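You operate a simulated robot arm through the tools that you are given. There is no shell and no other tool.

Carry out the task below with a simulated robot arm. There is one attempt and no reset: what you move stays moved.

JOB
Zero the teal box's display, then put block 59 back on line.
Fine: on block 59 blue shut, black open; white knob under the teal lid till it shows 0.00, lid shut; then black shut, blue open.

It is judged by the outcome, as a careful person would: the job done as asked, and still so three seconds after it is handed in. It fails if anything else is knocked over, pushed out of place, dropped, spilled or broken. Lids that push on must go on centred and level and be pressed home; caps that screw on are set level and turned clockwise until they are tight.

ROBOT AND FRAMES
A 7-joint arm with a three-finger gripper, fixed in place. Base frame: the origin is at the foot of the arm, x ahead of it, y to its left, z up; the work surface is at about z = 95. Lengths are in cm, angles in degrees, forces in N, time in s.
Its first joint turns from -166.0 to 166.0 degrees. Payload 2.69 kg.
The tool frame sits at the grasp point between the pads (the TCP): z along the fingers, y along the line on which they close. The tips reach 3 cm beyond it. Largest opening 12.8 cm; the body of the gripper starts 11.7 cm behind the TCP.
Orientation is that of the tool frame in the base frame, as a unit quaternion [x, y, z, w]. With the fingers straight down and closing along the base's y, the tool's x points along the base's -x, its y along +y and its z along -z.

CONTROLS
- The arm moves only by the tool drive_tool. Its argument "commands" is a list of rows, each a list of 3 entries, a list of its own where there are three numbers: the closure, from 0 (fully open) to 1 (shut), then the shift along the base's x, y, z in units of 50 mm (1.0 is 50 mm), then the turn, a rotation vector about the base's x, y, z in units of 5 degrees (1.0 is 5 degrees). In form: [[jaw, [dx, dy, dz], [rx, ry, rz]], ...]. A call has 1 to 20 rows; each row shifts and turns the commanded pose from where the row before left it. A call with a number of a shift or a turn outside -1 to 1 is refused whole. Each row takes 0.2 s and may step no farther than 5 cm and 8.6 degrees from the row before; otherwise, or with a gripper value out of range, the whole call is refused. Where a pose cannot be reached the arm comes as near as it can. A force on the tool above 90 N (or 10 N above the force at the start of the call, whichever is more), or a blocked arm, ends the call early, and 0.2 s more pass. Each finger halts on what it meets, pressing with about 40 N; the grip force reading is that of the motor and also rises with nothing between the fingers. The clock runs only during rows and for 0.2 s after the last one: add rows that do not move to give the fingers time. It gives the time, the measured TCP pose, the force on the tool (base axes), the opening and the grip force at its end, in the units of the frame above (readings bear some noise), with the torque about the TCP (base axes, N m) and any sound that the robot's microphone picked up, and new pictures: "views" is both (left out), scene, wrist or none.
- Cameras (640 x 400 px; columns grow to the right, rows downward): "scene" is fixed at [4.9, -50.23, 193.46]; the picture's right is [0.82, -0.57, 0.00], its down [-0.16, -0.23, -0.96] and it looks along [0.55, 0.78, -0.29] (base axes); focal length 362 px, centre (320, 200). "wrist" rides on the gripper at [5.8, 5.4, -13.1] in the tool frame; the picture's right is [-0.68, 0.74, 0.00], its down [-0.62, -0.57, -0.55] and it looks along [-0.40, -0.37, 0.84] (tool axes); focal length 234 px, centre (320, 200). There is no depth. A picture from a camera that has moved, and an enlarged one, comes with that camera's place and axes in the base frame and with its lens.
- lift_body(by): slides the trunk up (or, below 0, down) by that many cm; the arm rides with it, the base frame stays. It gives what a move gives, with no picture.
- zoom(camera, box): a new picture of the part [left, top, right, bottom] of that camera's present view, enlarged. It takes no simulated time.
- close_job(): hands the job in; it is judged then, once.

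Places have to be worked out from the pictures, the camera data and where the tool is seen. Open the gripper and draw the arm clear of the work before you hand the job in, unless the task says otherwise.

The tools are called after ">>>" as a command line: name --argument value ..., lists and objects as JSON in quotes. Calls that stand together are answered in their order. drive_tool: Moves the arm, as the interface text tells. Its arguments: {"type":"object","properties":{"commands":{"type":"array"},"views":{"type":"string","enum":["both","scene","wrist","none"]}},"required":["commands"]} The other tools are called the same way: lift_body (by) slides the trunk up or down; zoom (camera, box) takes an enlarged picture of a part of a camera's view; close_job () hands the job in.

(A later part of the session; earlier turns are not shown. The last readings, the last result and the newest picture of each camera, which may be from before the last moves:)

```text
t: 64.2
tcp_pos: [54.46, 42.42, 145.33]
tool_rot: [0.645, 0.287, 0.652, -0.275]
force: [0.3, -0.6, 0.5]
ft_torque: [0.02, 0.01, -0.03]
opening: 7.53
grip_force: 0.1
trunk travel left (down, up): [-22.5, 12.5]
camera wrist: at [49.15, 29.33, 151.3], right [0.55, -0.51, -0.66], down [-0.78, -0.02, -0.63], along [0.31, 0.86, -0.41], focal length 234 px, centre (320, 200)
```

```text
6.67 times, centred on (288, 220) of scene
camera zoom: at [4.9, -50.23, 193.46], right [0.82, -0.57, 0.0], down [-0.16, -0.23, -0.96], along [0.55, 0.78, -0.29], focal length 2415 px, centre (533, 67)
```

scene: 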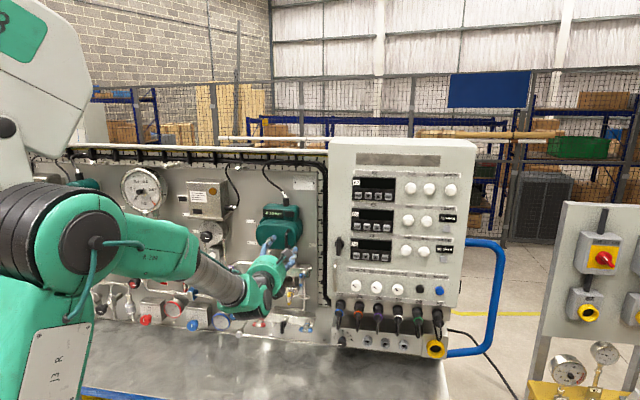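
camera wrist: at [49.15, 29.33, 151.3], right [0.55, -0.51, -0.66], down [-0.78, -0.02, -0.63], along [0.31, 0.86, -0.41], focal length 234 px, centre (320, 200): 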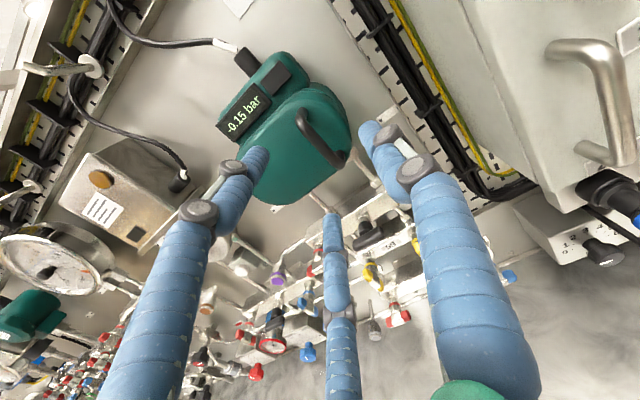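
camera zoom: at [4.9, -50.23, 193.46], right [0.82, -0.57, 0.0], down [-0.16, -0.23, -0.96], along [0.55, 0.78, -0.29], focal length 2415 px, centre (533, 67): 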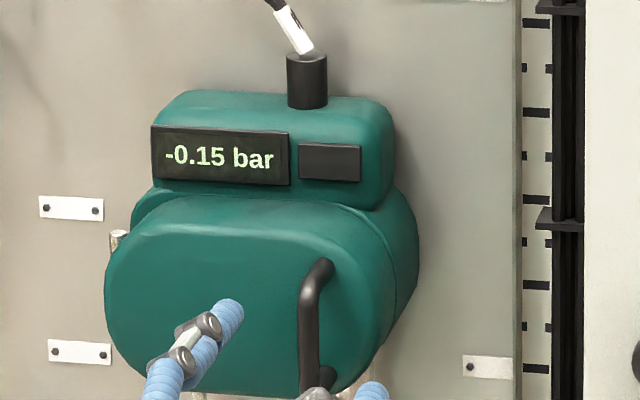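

The bar's centre is ~9.6 cm ahead, centred. I advance ~6.8 cm, shifted so the bar will sit at the jaws' natural hold, leaving the fingertips short of the lid face.

>>> drive_tool --commands '[[0.41, [0.172, 0.211, 0.02], [0, 0, 0]], [0.41, [0.172, 0.211, 0.02], [0, 0, 0]], [0.41, [0.172, 0.211, 0.02], [0, 0, 0]], [0.41, [0.172, 0.211, 0.02], [0, 0, 0]], [0.41, [0.172, 0.211, 0.02], [0, 0, 0]], [0.41, [0, 0, 0], [0, 0, 0]]]'

>>> zoom --camera "wrist" --box '[240, 120, 400, 220]'

>>> zoom --camera "scene" --box '[240, 190, 336, 250]'

```text
t: 65.6
tcp_pos: [58.69, 47.59, 145.84]
tool_rot: [0.645, 0.287, 0.653, -0.273]
force: [-0.2, 0.0, 0.3]
ft_torque: [0.0, -0.01, -0.03]
opening: 7.55
grip_force: 0.0
trunk travel left (down, up): [-22.5, 12.5]
camera wrist: at [53.46, 34.56, 151.81], right [0.55, -0.51, -0.66], down [-0.78, -0.02, -0.63], along [0.31, 0.86, -0.41], focal length 234 px, centre (320, 200)
```

scene: 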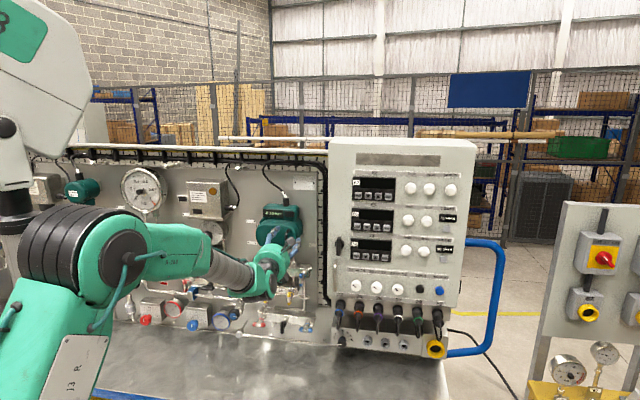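
wrist: 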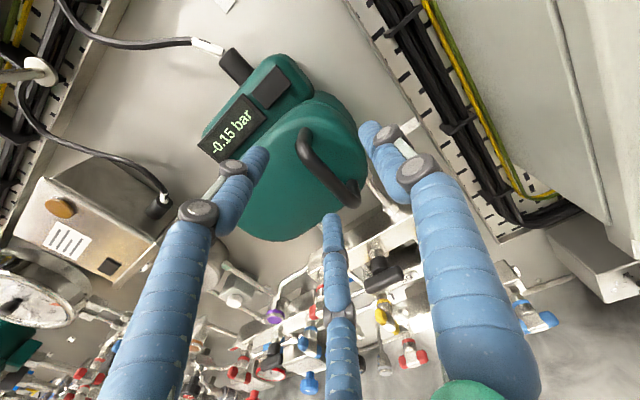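

```text
4.00 times, centred on (320, 170) of wrist
camera zoom: at [53.46, 34.56, 151.81], right [0.55, -0.51, -0.66], down [-0.78, -0.02, -0.63], along [0.31, 0.86, -0.41], focal length 937 px, centre (320, 320)
```

zoom: 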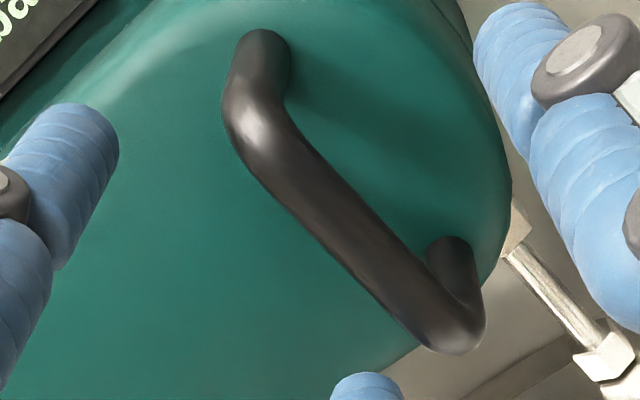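

```text
6.67 times, centred on (288, 220) of scene
camera zoom: at [4.9, -50.23, 193.46], right [0.82, -0.57, 0.0], down [-0.16, -0.23, -0.96], along [0.55, 0.78, -0.29], focal length 2415 px, centre (533, 67)
```

zoom: 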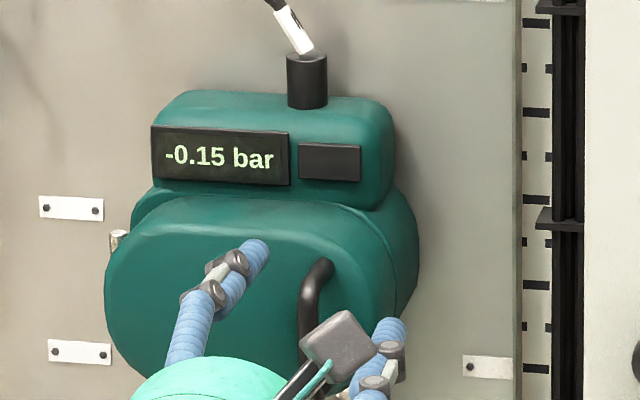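

The bar is ~2.5 cm ahead of the TCP and nearly centred. I lower 0.35, shift left 0.3, and close on it.

>>> drive_tool --commands '[[0.41, [-0.044, 0.04, -0.07], [0, 0, 0]], [0.6, [0, 0, 0], [0, 0, 0]], [0.75, [0, 0, 0], [0, 0, 0]], [0.85, [0, 0, 0], [0, 0, 0]], [1.0, [0, 0, 0], [0, 0, 0]], [1.0, [0, 0, 0], [0, 0, 0]]]' --views "wrist"

>>> zoom --camera "wrist" --box '[240, 120, 400, 220]'

```text
t: 67.0
tcp_pos: [58.53, 47.6, 145.38]
tool_rot: [0.646, 0.287, 0.653, -0.274]
force: [3.4, -8.8, 0.7]
ft_torque: [0.43, 0.48, -0.18]
opening: 1.86
grip_force: 43.5
trunk travel left (down, up): [-22.5, 12.5]
camera wrist: at [53.25, 34.6, 151.46], right [0.55, -0.51, -0.66], down [-0.78, -0.02, -0.63], along [0.31, 0.86, -0.41], focal length 234 px, centre (320, 200)
```

wrist: 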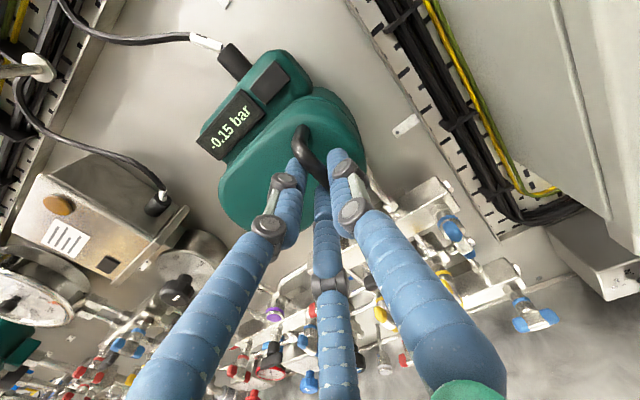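

```text
4.00 times, centred on (320, 170) of wrist
camera zoom: at [53.25, 34.6, 151.46], right [0.55, -0.51, -0.66], down [-0.78, -0.02, -0.63], along [0.31, 0.86, -0.41], focal length 937 px, centre (320, 320)
```

zoom: 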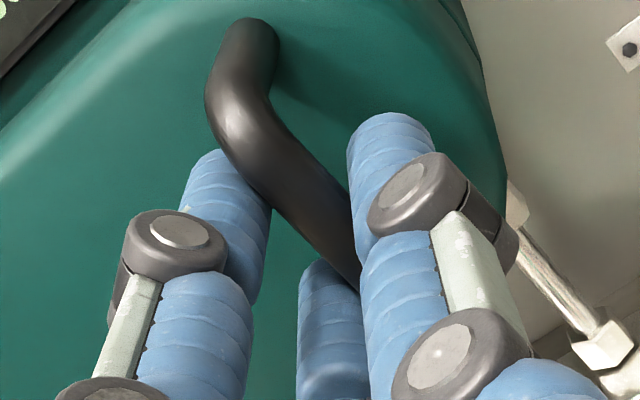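

Handle gripped (opening 1.86, small loads). The hinge axis is near u −4.7, w 86.6, so I start swinging the lid along its arc, about 10° first.

>>> drive_tool --commands '[[1.0, [-0.179, -0.025, 0], [0, 0, 0.14]], [1.0, [-0.179, -0.025, 0], [0, 0, 0.14]], [1.0, [-0.179, -0.025, 0], [0, 0, 0.14]], [1.0, [0, 0, 0], [0, 0, 0]]]'

>>> zoom --camera "scene" --box '[224, 180, 336, 250]'

```text
t: 68.0
tcp_pos: [55.62, 47.44, 145.45]
tool_rot: [0.64, 0.299, 0.647, -0.287]
force: [0.2, -3.3, 0.1]
ft_torque: [0.5, 0.67, -0.05]
opening: 1.86
grip_force: 43.5
trunk travel left (down, up): [-22.5, 12.5]
camera wrist: at [50.95, 34.15, 151.47], right [0.57, -0.49, -0.66], down [-0.78, -0.05, -0.63], along [0.28, 0.87, -0.41], focal length 234 px, centre (320, 200)
```

scene: 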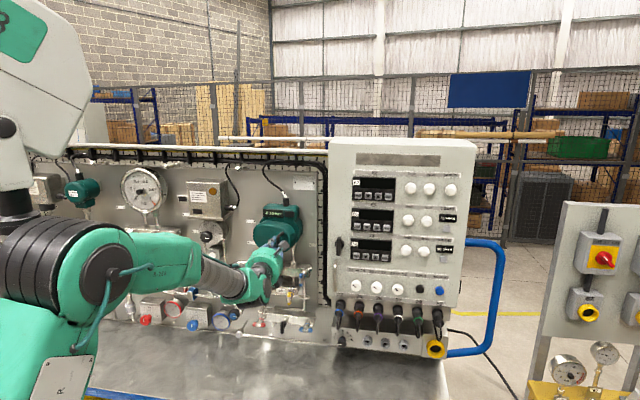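
wrist: 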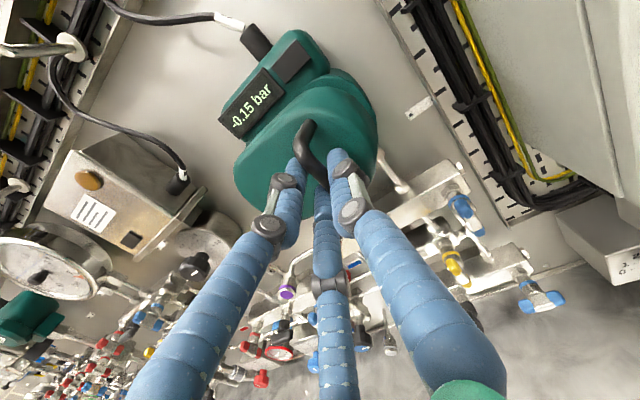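

```text
5.71 times, centred on (280, 215) of scene
camera zoom: at [4.9, -50.23, 193.46], right [0.82, -0.57, 0.0], down [-0.16, -0.23, -0.96], along [0.55, 0.78, -0.29], focal length 2070 px, centre (549, 114)
```

zoom: 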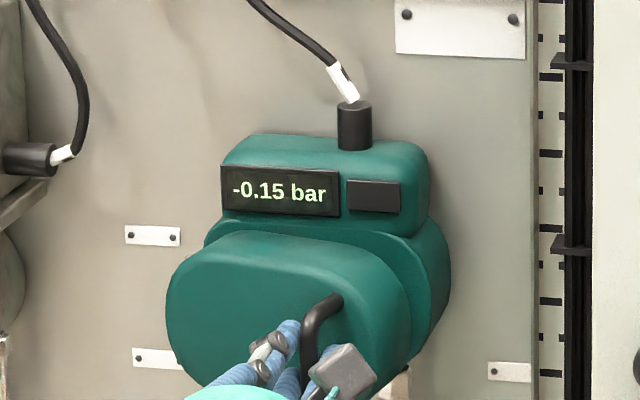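

The lid is swinging open with negligible force. I continue along the arc to about 40°.

>>> drive_tool --commands '[[1.0, [-0.167, -0.004, 0], [0, 0, 0.1]], [1.0, [-0.167, -0.004, 0], [0, 0, 0.1]], [1.0, [-0.167, -0.004, 0], [0, 0, 0.1]], [1.0, [-0.173, 0.046, 0], [0, 0, 0.12]], [1.0, [-0.173, 0.046, 0], [0, 0, 0.12]], [1.0, [-0.173, 0.046, 0], [0, 0, 0.12]], [1.0, [-0.163, 0.072, 0], [0, 0, 0.15]], [1.0, [-0.163, 0.072, 0], [0, 0, 0.15]], [1.0, [-0.163, 0.072, 0], [0, 0, 0.15]], [1.0, [0, 0, 0], [0, 0, 0]]]'

>>> zoom --camera "scene" --box '[224, 180, 336, 250]'

```text
t: 70.2
tcp_pos: [48.0, 49.06, 145.51]
tool_rot: [0.625, 0.33, 0.632, -0.317]
force: [2.4, 2.8, -1.3]
ft_torque: [0.56, 0.71, 0.0]
opening: 1.87
grip_force: 44.3
trunk travel left (down, up): [-22.5, 12.5]
camera wrist: at [44.68, 35.5, 151.48], right [0.61, -0.44, -0.66], down [-0.77, -0.13, -0.63], along [0.19, 0.89, -0.41], focal length 234 px, centre (320, 200)
```

scene: 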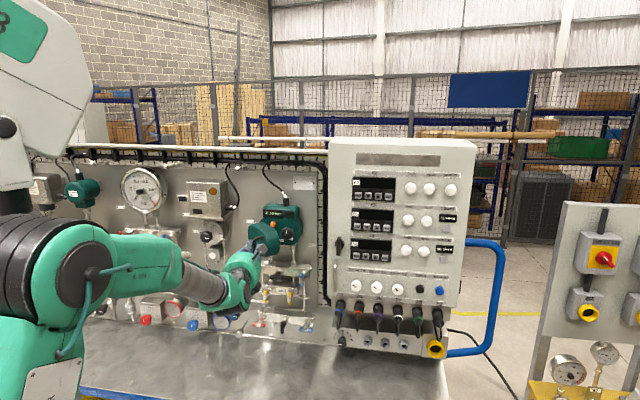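
wrist: 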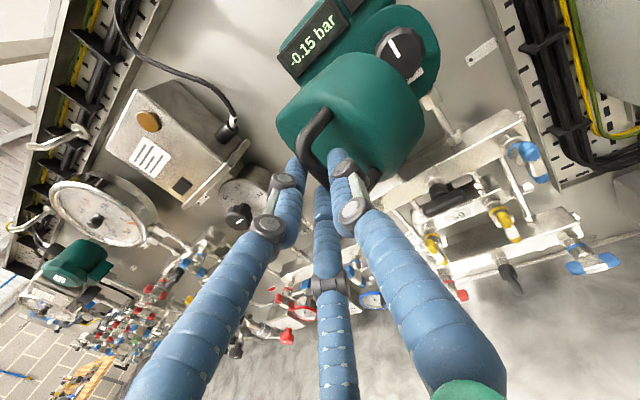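

```text
5.71 times, centred on (280, 215) of scene
camera zoom: at [4.9, -50.23, 193.46], right [0.82, -0.57, 0.0], down [-0.16, -0.23, -0.96], along [0.55, 0.78, -0.29], focal length 2070 px, centre (549, 114)
```

zoom: 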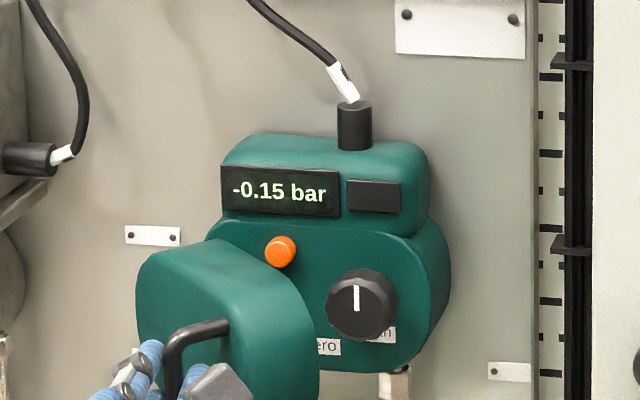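

Opening well: behind the lid there's an orange button, a black knob, and a "zero" label at left still hidden. I keep swinging to about 60°.

>>> drive_tool --commands '[[1.0, [-0.139, 0.11, 0], [0, 0, 0.13]], [1.0, [-0.139, 0.11, 0], [0, 0, 0.13]], [1.0, [-0.139, 0.11, 0], [0, 0, 0.13]], [1.0, [-0.125, 0.125, 0], [0, 0, 0.16]], [1.0, [-0.125, 0.125, 0], [0, 0, 0.16]], [1.0, [-0.125, 0.125, 0], [0, 0, 0.16]], [1.0, [0, 0, 0], [0, 0, 0]]]'

>>> zoom --camera "scene" --box '[224, 180, 336, 250]'

```text
t: 71.8
tcp_pos: [44.26, 52.49, 145.55]
tool_rot: [0.612, 0.353, 0.62, -0.341]
force: [-6.9, -6.3, -9.9]
ft_torque: [0.33, 0.92, 0.01]
opening: 1.89
grip_force: 43.9
trunk travel left (down, up): [-22.5, 12.5]
camera wrist: at [41.91, 38.71, 151.48], right [0.64, -0.39, -0.66], down [-0.76, -0.18, -0.63], along [0.12, 0.9, -0.41], focal length 234 px, centre (320, 200)
```

scene: 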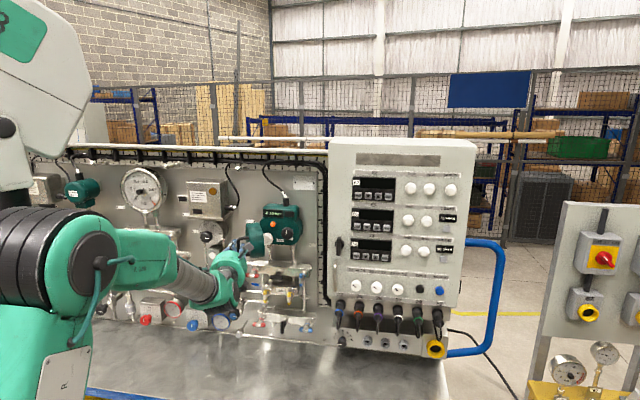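
wrist: 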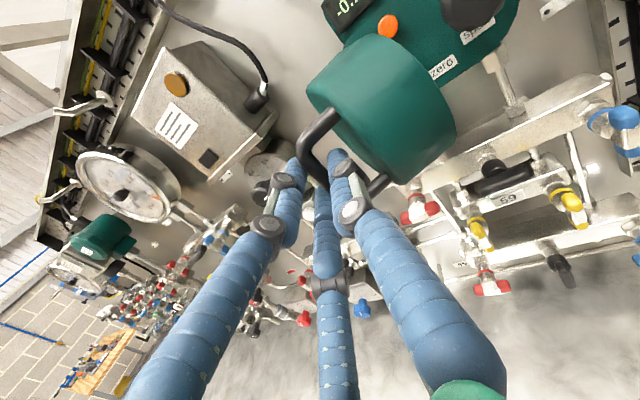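

```text
5.71 times, centred on (280, 215) of scene
camera zoom: at [4.9, -50.23, 193.46], right [0.82, -0.57, 0.0], down [-0.16, -0.23, -0.96], along [0.55, 0.78, -0.29], focal length 2070 px, centre (549, 114)
```

zoom: 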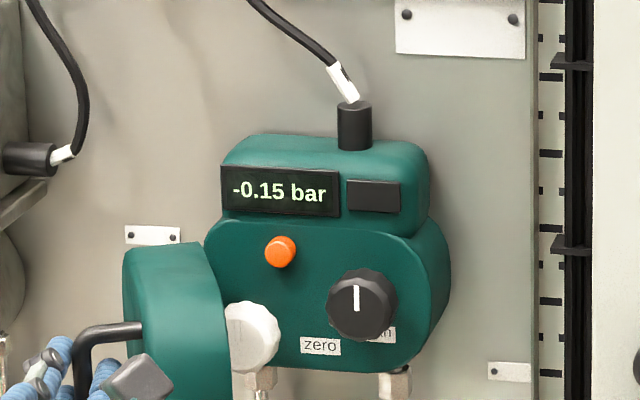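

The white "zero" knob is now visible (around u 0.4, z 143.7), partly behind the lid. I swing the lid to ~75° still holding the handle.

>>> drive_tool --commands '[[1.0, [-0.1, 0.125, 0], [0, 0, 0.128]], [1.0, [-0.1, 0.13, 0], [0, 0, 0.128]], [1.0, [-0.093, 0.138, 0], [0, 0, 0.128]], [1.0, [-0.09, 0.142, 0], [0, 0, 0.128]], [1.0, [-0.085, 0.15, 0], [0, 0, 0.128]], [1.0, [0, 0, 0], [0, 0, 0]]]'

>>> zoom --camera "scene" --box '[224, 180, 336, 250]'

>>> zoom --camera "wrist" --box '[240, 80, 480, 230]'

```text
t: 73.2
tcp_pos: [42.06, 56.12, 145.44]
tool_rot: [0.602, 0.37, 0.61, -0.359]
force: [12.5, 5.4, -10.4]
ft_torque: [0.19, 0.81, -0.06]
opening: 1.9
grip_force: 44.0
trunk travel left (down, up): [-22.5, 12.5]
camera wrist: at [40.47, 42.24, 151.51], right [0.66, -0.35, -0.66], down [-0.75, -0.22, -0.63], along [0.07, 0.91, -0.41], focal length 234 px, centre (320, 200)
```

scene: 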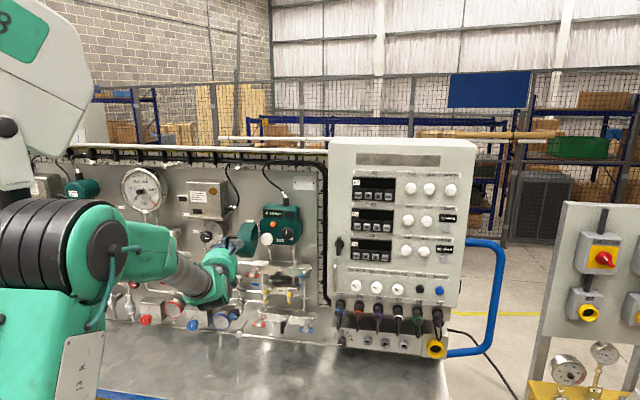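
wrist: 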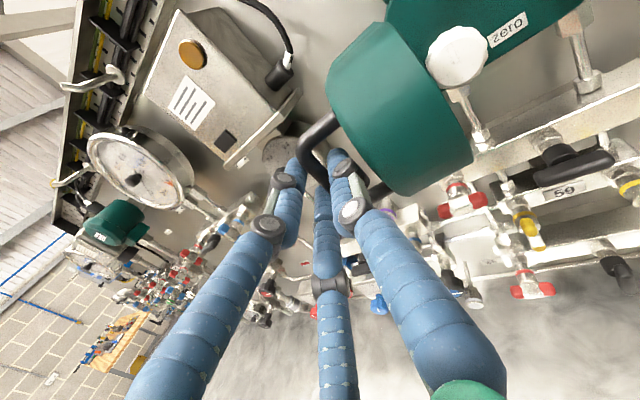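

```text
5.71 times, centred on (280, 215) of scene
camera zoom: at [4.9, -50.23, 193.46], right [0.82, -0.57, 0.0], down [-0.16, -0.23, -0.96], along [0.55, 0.78, -0.29], focal length 2070 px, centre (549, 114)
```

zoom: 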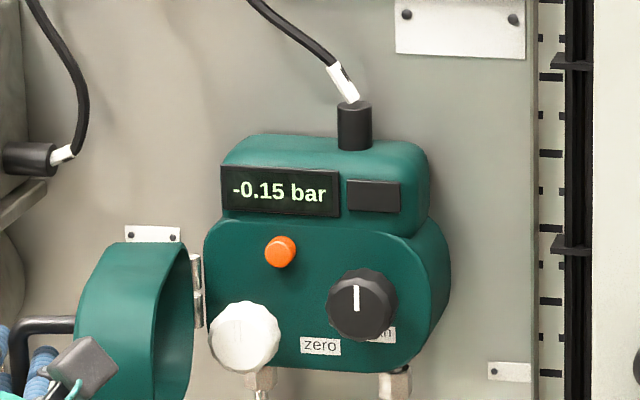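

```text
2.67 times, centred on (360, 155) of wrist
camera zoom: at [40.47, 42.24, 151.51], right [0.66, -0.35, -0.66], down [-0.75, -0.22, -0.63], along [0.07, 0.91, -0.41], focal length 624 px, centre (213, 320)
```

zoom: 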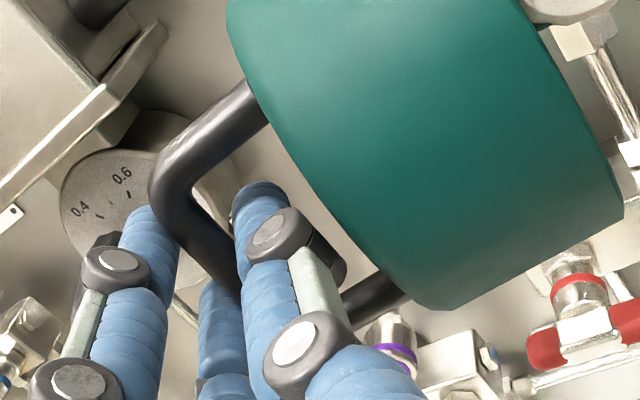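

The lid is ~77° open and the white knob is fully exposed. To make room for the hand I swing the lid further, toward ~90–95°.

>>> drive_tool --commands '[[1.0, [-0.07, 0.175, 0], [0, 0, 0.15]], [1.0, [-0.062, 0.184, 0], [0, 0, 0.15]], [1.0, [-0.055, 0.19, 0], [0, 0, 0.15]], [1.0, [-0.047, 0.195, 0], [0, 0, 0.15]], [1.0, [0, 0, 0], [0, 0, 0]]]'

>>> zoom --camera "wrist" --box '[240, 80, 480, 230]'

>>> zoom --camera "scene" --box '[200, 180, 328, 260]'

```text
t: 74.4
tcp_pos: [40.97, 59.01, 145.53]
tool_rot: [0.593, 0.382, 0.601, -0.375]
force: [21.6, -63.4, -6.4]
ft_torque: [0.21, 0.38, -10.83]
opening: 1.75
grip_force: 42.5
trunk travel left (down, up): [-22.5, 12.5]
camera wrist: at [40.17, 45.09, 151.46], right [0.68, -0.32, -0.67], down [-0.74, -0.26, -0.63], along [0.03, 0.91, -0.41], focal length 234 px, centre (320, 200)
```

scene: 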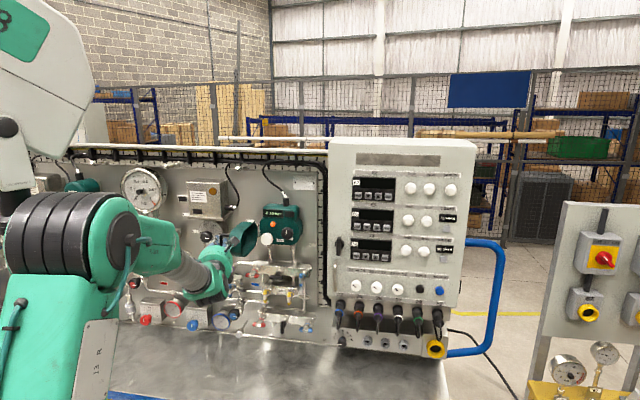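
wrist: 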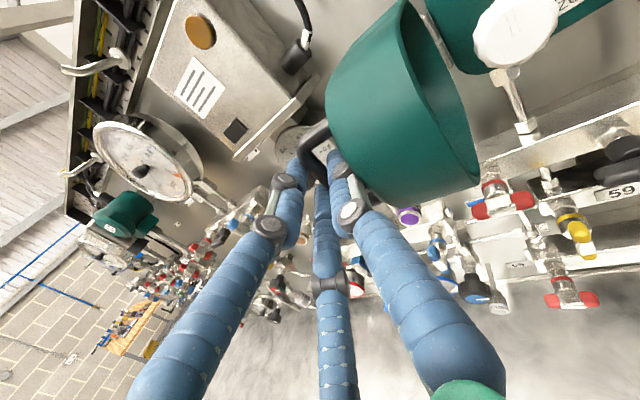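

```text
2.67 times, centred on (360, 155) of wrist
camera zoom: at [40.17, 45.09, 151.46], right [0.68, -0.32, -0.67], down [-0.74, -0.26, -0.63], along [0.03, 0.91, -0.41], focal length 624 px, centre (213, 320)
```

zoom: 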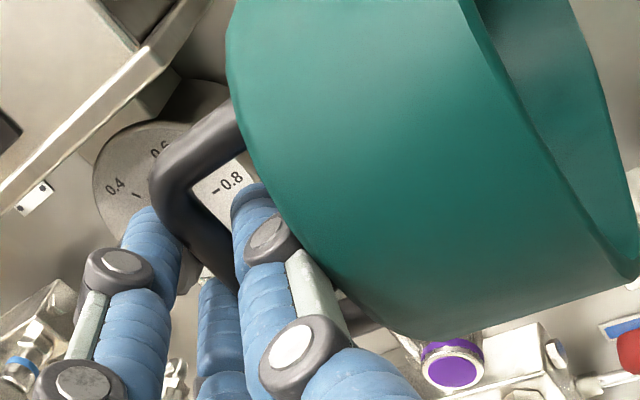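

```text
5.00 times, centred on (264, 220) of scene
camera zoom: at [4.9, -50.23, 193.46], right [0.82, -0.57, 0.0], down [-0.16, -0.23, -0.96], along [0.55, 0.78, -0.29], focal length 1811 px, centre (600, 100)
```

zoom: 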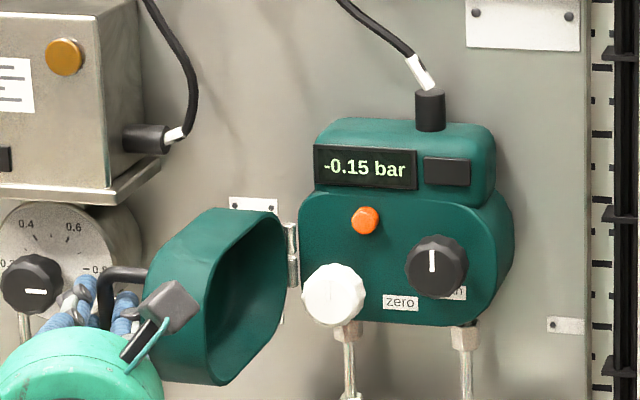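

The lid is now well past 90° but the load jumped (60 N sideways), so it has likely met its stop. I relieve by easing back right ~0.8 cm.

>>> drive_tool --commands '[[1.0, [0.03, -0.085, 0], [0, 0, 0]], [1.0, [0.03, -0.085, 0], [0, 0, 0]], [1.0, [0, 0, 0], [0, 0, 0]]]' --views "none"

```text
t: 75.2
tcp_pos: [41.25, 58.61, 145.53]
tool_rot: [0.592, 0.384, 0.6, -0.376]
force: [10.6, -43.3, -11.5]
ft_torque: [0.15, 1.15, -7.28]
opening: 1.79
grip_force: 42.8
trunk travel left (down, up): [-22.5, 12.5]
```

Load is dropping; I ease back a bit more.

>>> drive_tool --commands '[[1.0, [0.03, -0.09, 0], [0, 0, 0]], [1.0, [0.03, -0.09, 0], [0, 0, 0]], [1.0, [0.02, -0.06, 0], [0, 0, 0]], [1.0, [0, 0, 0], [0, 0, 0]]]' --views "wrist"

>>> zoom --camera "wrist" --box '[240, 80, 480, 230]'

>>> zoom --camera "scene" --box '[200, 180, 328, 260]'

```text
t: 76.2
tcp_pos: [41.44, 57.68, 145.61]
tool_rot: [0.591, 0.385, 0.601, -0.374]
force: [12.4, -5.5, -5.0]
ft_torque: [-0.02, 1.11, -1.55]
opening: 1.88
grip_force: 43.6
trunk travel left (down, up): [-22.5, 12.5]
camera wrist: at [40.63, 43.67, 151.49], right [0.68, -0.31, -0.66], down [-0.73, -0.26, -0.63], along [0.02, 0.91, -0.41], focal length 234 px, centre (320, 200)
```

wrist: 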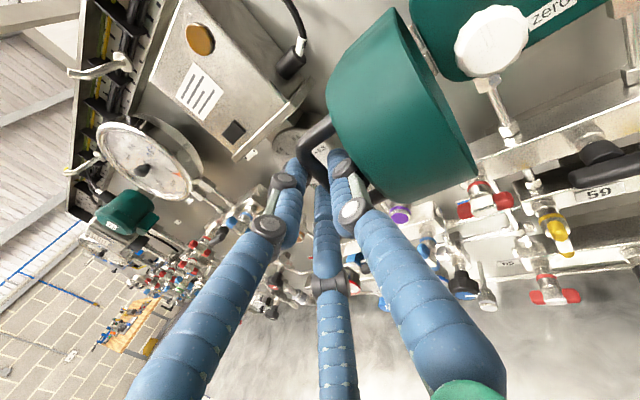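

```text
2.67 times, centred on (360, 155) of wrist
camera zoom: at [40.63, 43.67, 151.49], right [0.68, -0.31, -0.66], down [-0.73, -0.26, -0.63], along [0.02, 0.91, -0.41], focal length 624 px, centre (213, 320)
```

zoom: 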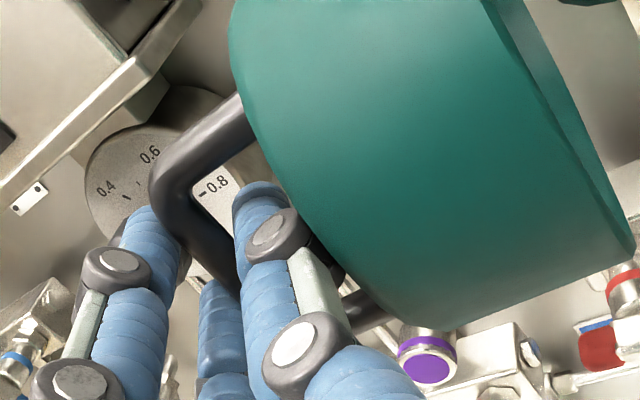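

```text
5.00 times, centred on (264, 220) of scene
camera zoom: at [4.9, -50.23, 193.46], right [0.82, -0.57, 0.0], down [-0.16, -0.23, -0.96], along [0.55, 0.78, -0.29], focal length 1811 px, centre (600, 100)
```

zoom: 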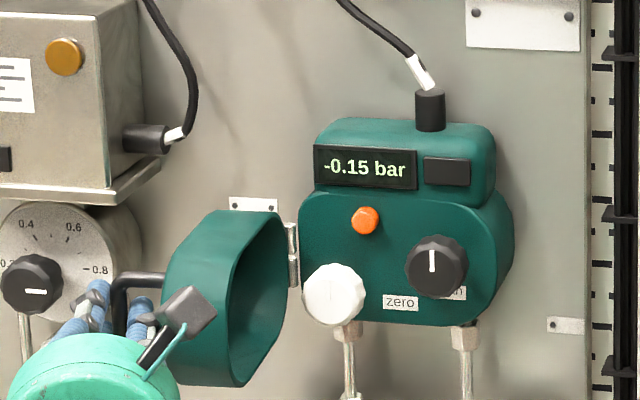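

Load is nearly gone; the earlier spike was the right finger wedging against the lid face at this angle. I release the handle and withdraw straight back.

>>> drive_tool --commands '[[0.85, [0, 0, 0], [0, 0, 0]], [0.75, [0, 0, 0], [0, 0, 0]], [0.75, [-0.04, -0.09, 0], [0, 0, 0]], [0.75, [-0.08, -0.18, 0], [0, 0, 0]], [0.75, [-0.1, -0.22, 0], [0, 0, 0]], [0.75, [-0.15, -0.33, 0], [0, 0, 0]], [0.75, [-0.2, -0.43, 0], [0, 0, 0]], [0.75, [0, 0, 0], [0, 0, 0]]]'

>>> zoom --camera "scene" --box '[200, 180, 328, 260]'

```text
t: 78.0
tcp_pos: [38.44, 51.44, 145.45]
tool_rot: [0.591, 0.386, 0.601, -0.375]
force: [-0.5, -1.3, -0.2]
ft_torque: [-0.03, -0.01, -0.04]
opening: 3.21
grip_force: 0.2
trunk travel left (down, up): [-22.5, 12.5]
camera wrist: at [37.58, 37.54, 151.5], right [0.68, -0.31, -0.66], down [-0.73, -0.26, -0.63], along [0.02, 0.91, -0.41], focal length 234 px, centre (320, 200)
```

scene: 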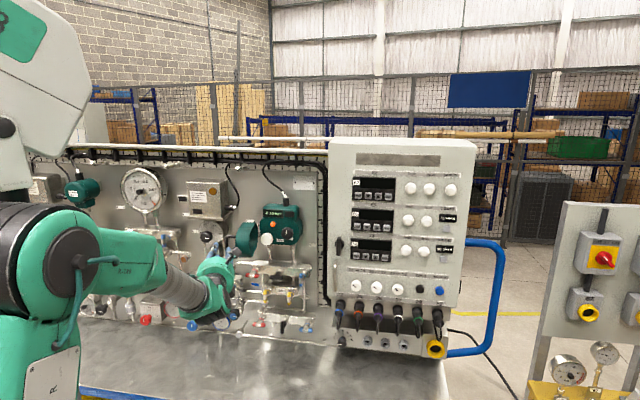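
wrist: 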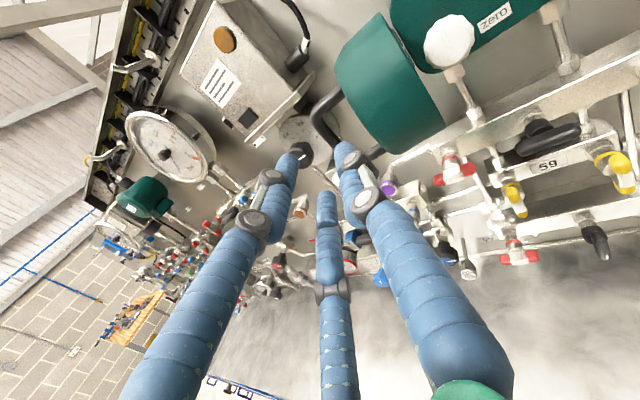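

```text
5.00 times, centred on (264, 220) of scene
camera zoom: at [4.9, -50.23, 193.46], right [0.82, -0.57, 0.0], down [-0.16, -0.23, -0.96], along [0.55, 0.78, -0.29], focal length 1811 px, centre (600, 100)
```

zoom: 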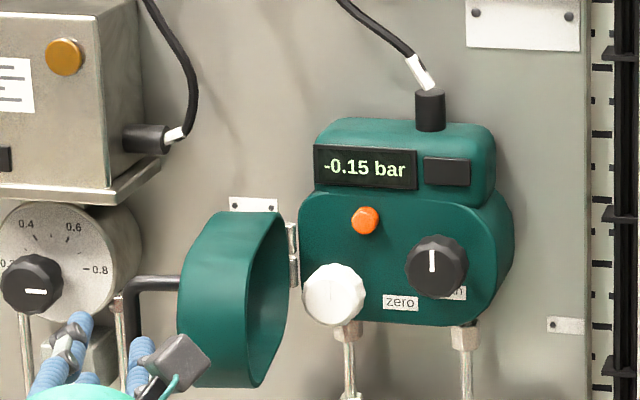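

The lid settled at ~78° open. I close the fingers into a pusher, pass back over to the right of its free edge (keeping well back), so I can push it further open from inside.

>>> drive_tool --commands '[[1.0, [-0.1, -0.2, 0], [0, 0, 0]], [1.0, [0.177, -0.2, 0], [0, 0, -0.2]], [1.0, [0.177, -0.2, 0], [0, 0, -0.2]], [1.0, [0.177, -0.2, 0], [0, 0, -0.2]], [1.0, [0.177, -0.2, 0], [0, 0, -0.2]], [1.0, [0.177, -0.2, 0], [0, 0, -0.2]], [1.0, [0.177, -0.2, 0], [0, 0, -0.2]], [1.0, [0.177, -0.2, 0], [0, 0, -0.2]], [1.0, [0.177, -0.2, 0], [0, 0, -0.2]], [1.0, [0.177, -0.2, 0], [0, 0, -0.2]], [1.0, [0.177, -0.2, 0], [0, 0, -0.2]], [1.0, [0, 0, 0], [0, 0, 0]]]'

>>> zoom --camera "scene" --box '[200, 180, 328, 260]'

```text
t: 80.6
tcp_pos: [46.99, 40.56, 145.54]
tool_rot: [0.623, 0.333, 0.631, -0.321]
force: [-0.6, -0.5, 0.7]
ft_torque: [0.01, 0.01, -0.01]
opening: 0.21
grip_force: 31.5
trunk travel left (down, up): [-22.5, 12.5]
camera wrist: at [43.76, 26.82, 151.49], right [0.62, -0.43, -0.66], down [-0.77, -0.13, -0.63], along [0.18, 0.89, -0.41], focal length 234 px, centre (320, 200)
```

scene: 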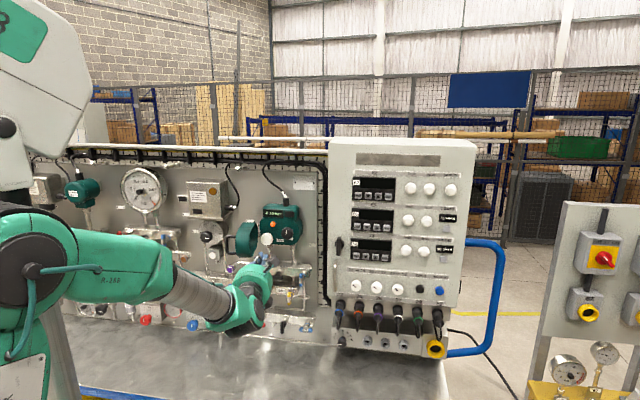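
wrist: 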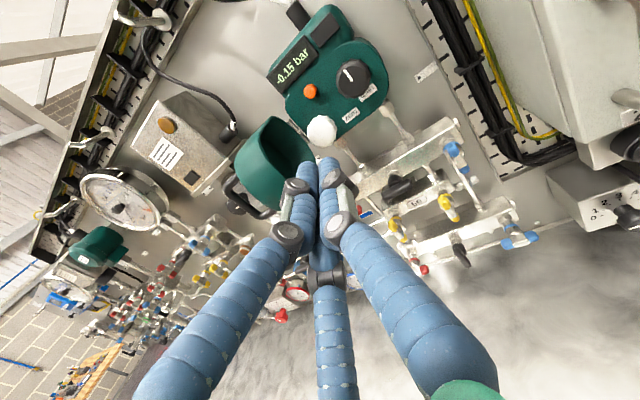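

```text
5.00 times, centred on (264, 220) of scene
camera zoom: at [4.9, -50.23, 193.46], right [0.82, -0.57, 0.0], down [-0.16, -0.23, -0.96], along [0.55, 0.78, -0.29], focal length 1811 px, centre (600, 100)
```

zoom: 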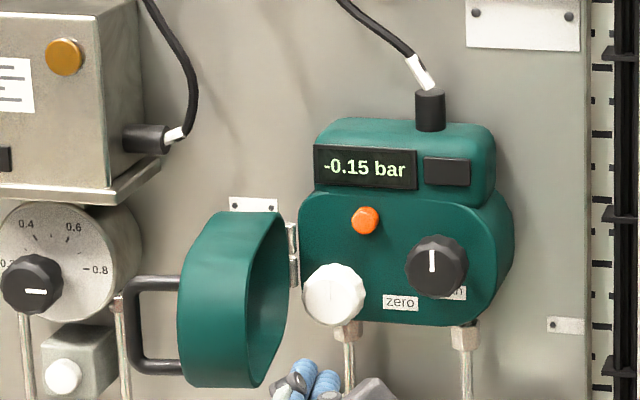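

The fingers are now right of the lid edge. I shift 1.5 cm right for clearance and advance ~9.5 cm into the space in front of the knobs (tips stop short of them).

>>> drive_tool --commands '[[1.0, [0.212, -0.212, 0], [0, 0, 0]], [1.0, [0.18, 0.258, 0], [0, 0, 0]], [1.0, [0.18, 0.258, 0], [0, 0, 0]], [1.0, [0.18, 0.258, 0], [0, 0, 0]], [1.0, [0.18, 0.258, 0], [0, 0, 0]], [1.0, [0.18, 0.258, 0], [0, 0, 0]], [1.0, [0.18, 0.258, 0], [0, 0, 0]], [1.0, [0, 0, 0], [0, 0, 0]]]'

>>> zoom --camera "scene" --box '[200, 180, 328, 260]'

```text
t: 82.4
tcp_pos: [53.58, 47.12, 145.62]
tool_rot: [0.623, 0.333, 0.631, -0.321]
force: [0.3, 0.4, -0.5]
ft_torque: [0.01, -0.01, 0.0]
opening: 0.19
grip_force: 31.4
trunk travel left (down, up): [-22.5, 12.5]
camera wrist: at [50.27, 33.52, 151.65], right [0.62, -0.43, -0.66], down [-0.77, -0.13, -0.63], along [0.18, 0.89, -0.41], focal length 234 px, centre (320, 200)
```

scene: 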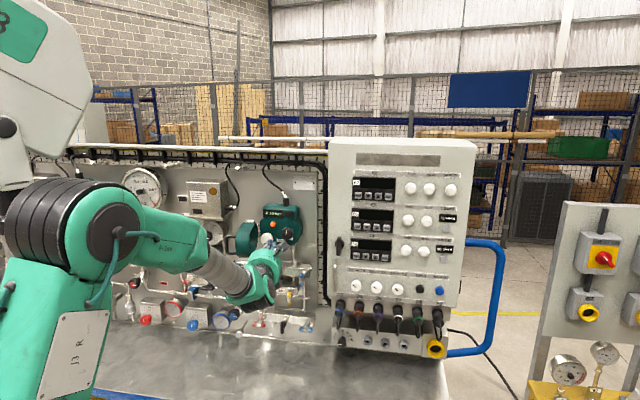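
wrist: 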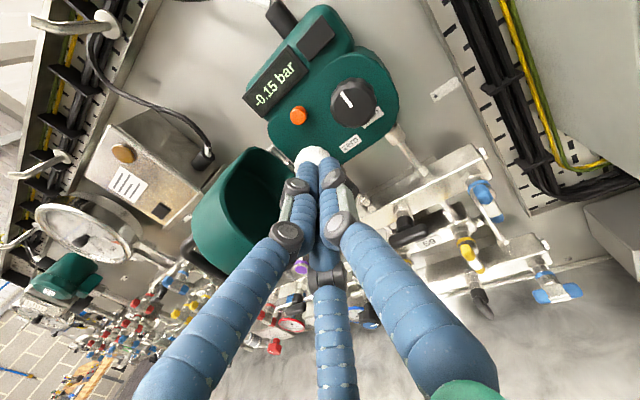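

```text
5.00 times, centred on (264, 220) of scene
camera zoom: at [4.9, -50.23, 193.46], right [0.82, -0.57, 0.0], down [-0.16, -0.23, -0.96], along [0.55, 0.78, -0.29], focal length 1811 px, centre (600, 100)
```

zoom: 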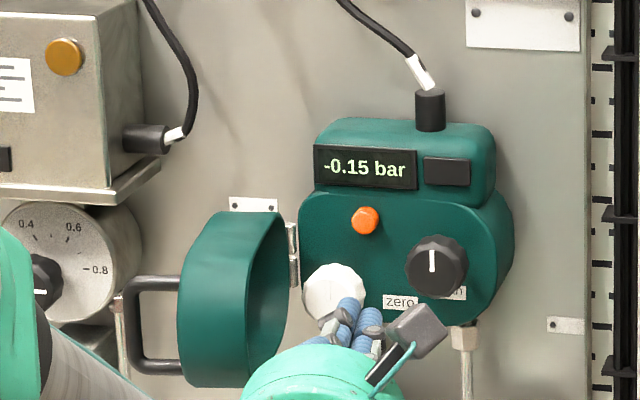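

Tips are ~6 cm short of the knobs and just right of the lid. I sweep left, pushing the lid open from inside, watching force.

>>> drive_tool --commands '[[1.0, [-0.184, 0.184, 0], [0, 0, 0.1]], [1.0, [-0.184, 0.184, 0], [0, 0, 0.1]], [1.0, [-0.184, 0.184, 0], [0, 0, 0.1]], [1.0, [-0.184, 0.184, 0], [0, 0, 0.1]], [1.0, [-0.184, 0.184, 0], [0, 0, 0.1]], [1.0, [-0.184, 0.184, 0], [0, 0, 0.1]], [1.0, [-0.184, 0.184, 0], [0, 0, 0.1]], [1.0, [0, 0, 0], [0, 0, 0]]]'

>>> zoom --camera "scene" --box '[200, 180, 328, 260]'

```text
t: 84.2
tcp_pos: [46.78, 53.7, 145.49]
tool_rot: [0.613, 0.351, 0.622, -0.339]
force: [0.9, -0.5, 0.7]
ft_torque: [0.01, 0.01, -0.01]
opening: 0.2
grip_force: 31.1
trunk travel left (down, up): [-22.5, 12.5]
camera wrist: at [44.44, 39.92, 151.44], right [0.64, -0.39, -0.66], down [-0.76, -0.18, -0.63], along [0.13, 0.9, -0.41], focal length 234 px, centre (320, 200)
```

scene: 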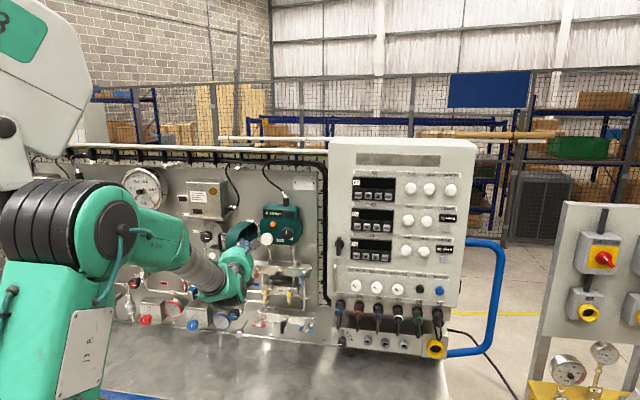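
wrist: 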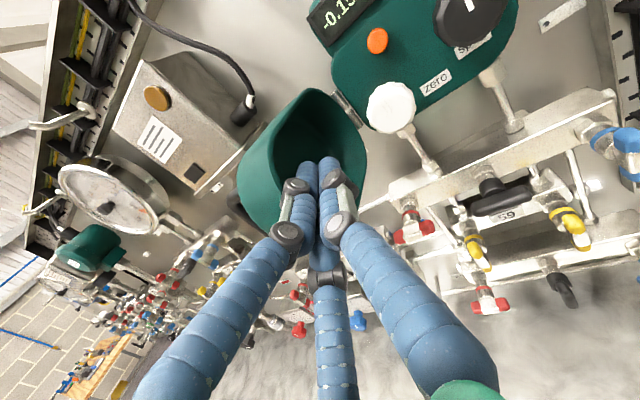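

```text
5.00 times, centred on (264, 220) of scene
camera zoom: at [4.9, -50.23, 193.46], right [0.82, -0.57, 0.0], down [-0.16, -0.23, -0.96], along [0.55, 0.78, -0.29], focal length 1811 px, centre (600, 100)
```

zoom: 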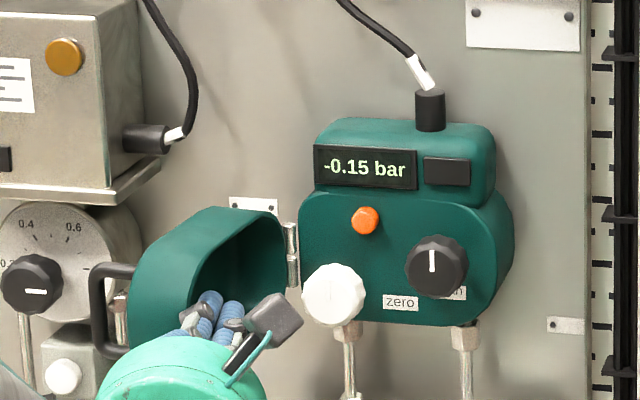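

The lid is ~97° and moving freely. I push ~4 cm more.

>>> drive_tool --commands '[[1.0, [-0.184, 0.184, 0], [0, 0, 0.12]], [1.0, [-0.175, 0.19, 0], [0, 0, 0.12]], [1.0, [-0.17, 0.195, 0], [0, 0, 0.12]], [1.0, [0, 0, 0], [0, 0, 0]]]'

>>> zoom --camera "scene" --box '[200, 180, 328, 260]'

```text
t: 85.2
tcp_pos: [44.24, 56.52, 145.67]
tool_rot: [0.607, 0.36, 0.616, -0.349]
force: [0.3, -0.2, 0.1]
ft_torque: [-0.01, -0.02, -0.05]
opening: 0.18
grip_force: 31.1
trunk travel left (down, up): [-22.5, 12.5]
camera wrist: at [42.18, 42.59, 151.59], right [0.65, -0.37, -0.66], down [-0.75, -0.2, -0.63], along [0.1, 0.91, -0.41], focal length 234 px, centre (320, 200)
```

scene: 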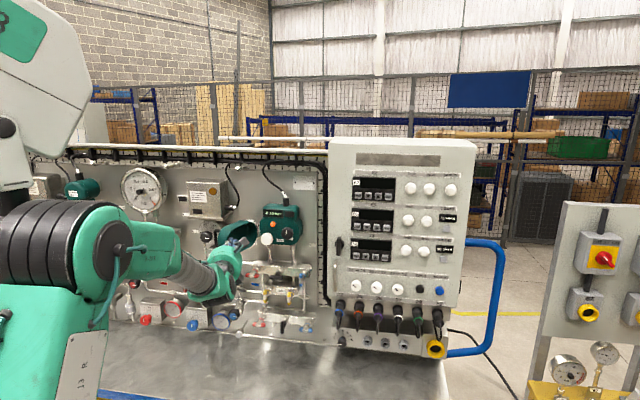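
wrist: 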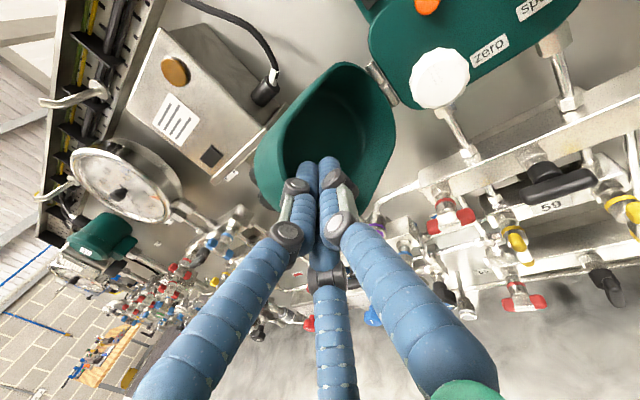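

```text
5.00 times, centred on (264, 220) of scene
camera zoom: at [4.9, -50.23, 193.46], right [0.82, -0.57, 0.0], down [-0.16, -0.23, -0.96], along [0.55, 0.78, -0.29], focal length 1811 px, centre (600, 100)
```

zoom: 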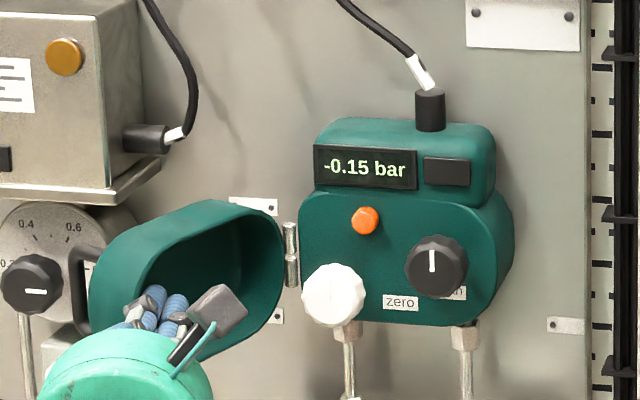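

The lid is ~120° open with no load, white knob accessible (centre ≈ u 0, z 143.4, front w ≈ 82.7, Ø ≈ 4.6 cm). I withdraw, then line up in front of the white knob with the jaws open and rolled mid-range.

>>> drive_tool --commands '[[1.0, [-0.15, -0.26, 0], [0, 0, 0]], [1.0, [-0.15, -0.26, 0], [0, 0, 0]], [1.0, [-0.15, -0.26, 0], [0, 0, 0]], [1.0, [-0.15, -0.26, 0], [0, 0, 0]], [0.8, [0.184, -0.105, -0.049], [-0.559, -0.829, -0.16]], [0.6, [0.184, -0.105, -0.049], [-0.559, -0.829, -0.16]], [0.45, [0.184, -0.105, -0.049], [-0.559, -0.829, -0.16]], [0.45, [0.184, -0.105, -0.049], [-0.559, -0.829, -0.16]], [0.45, [0.184, -0.105, -0.049], [-0.559, -0.829, -0.16]], [0.45, [0.184, -0.105, -0.049], [-0.559, -0.829, -0.16]], [0.45, [0.184, -0.105, -0.049], [-0.559, -0.829, -0.16]], [0.45, [0.184, -0.105, -0.049], [-0.559, -0.829, -0.16]], [0.45, [0.184, -0.105, -0.049], [-0.559, -0.829, -0.16]], [0.45, [0, 0, 0], [0, 0, 0]]]'

>>> zoom --camera "wrist" --box '[240, 80, 400, 180]'

>>> zoom --camera "scene" --box '[200, 180, 328, 260]'

```text
t: 88.2
tcp_pos: [49.61, 46.52, 143.3]
tool_rot: [0.462, 0.538, 0.704, -0.039]
force: [1.2, 0.5, 0.2]
ft_torque: [0.01, 0.01, 0.01]
opening: 7.04
grip_force: 0.1
trunk travel left (down, up): [-22.5, 12.5]
camera wrist: at [41.21, 36.48, 151.31], right [0.79, -0.61, 0.06], down [-0.29, -0.47, -0.83], along [0.53, 0.64, -0.55], focal length 234 px, centre (320, 200)
```

scene: 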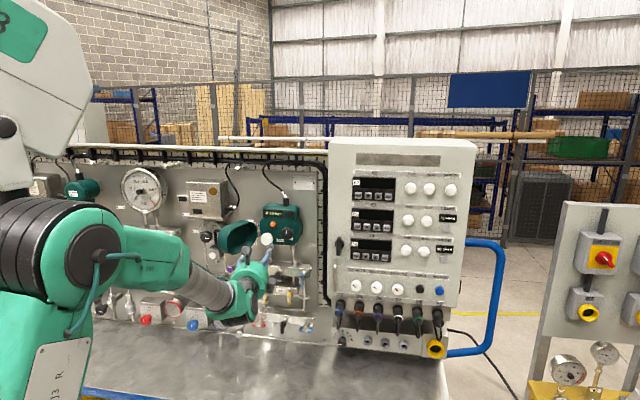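
wrist: 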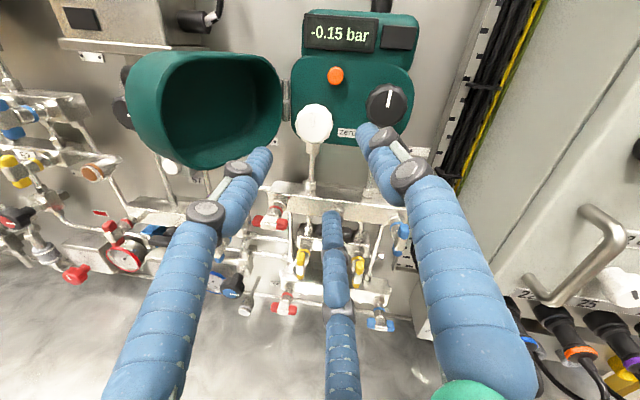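

```text
4.00 times, centred on (320, 130) of wrist
camera zoom: at [41.21, 36.48, 151.31], right [0.79, -0.61, 0.06], down [-0.29, -0.47, -0.83], along [0.53, 0.64, -0.55], focal length 937 px, centre (320, 480)
```

zoom: 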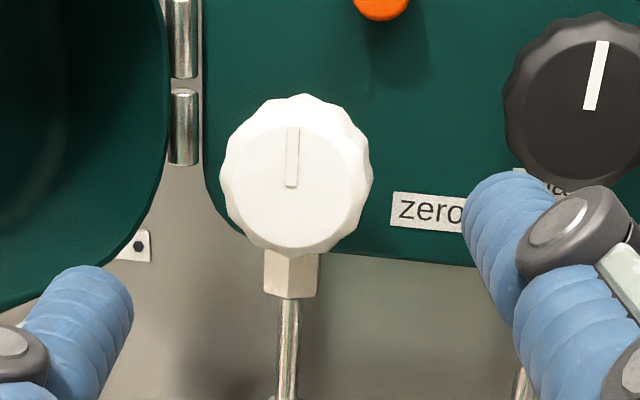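

```text
5.00 times, centred on (264, 220) of scene
camera zoom: at [4.9, -50.23, 193.46], right [0.82, -0.57, 0.0], down [-0.16, -0.23, -0.96], along [0.55, 0.78, -0.29], focal length 1811 px, centre (600, 100)
```

zoom: 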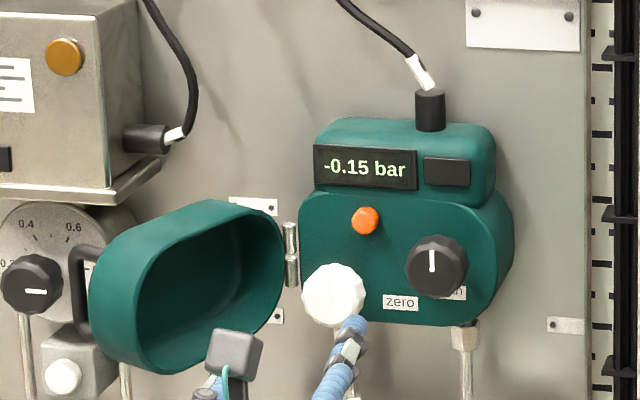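

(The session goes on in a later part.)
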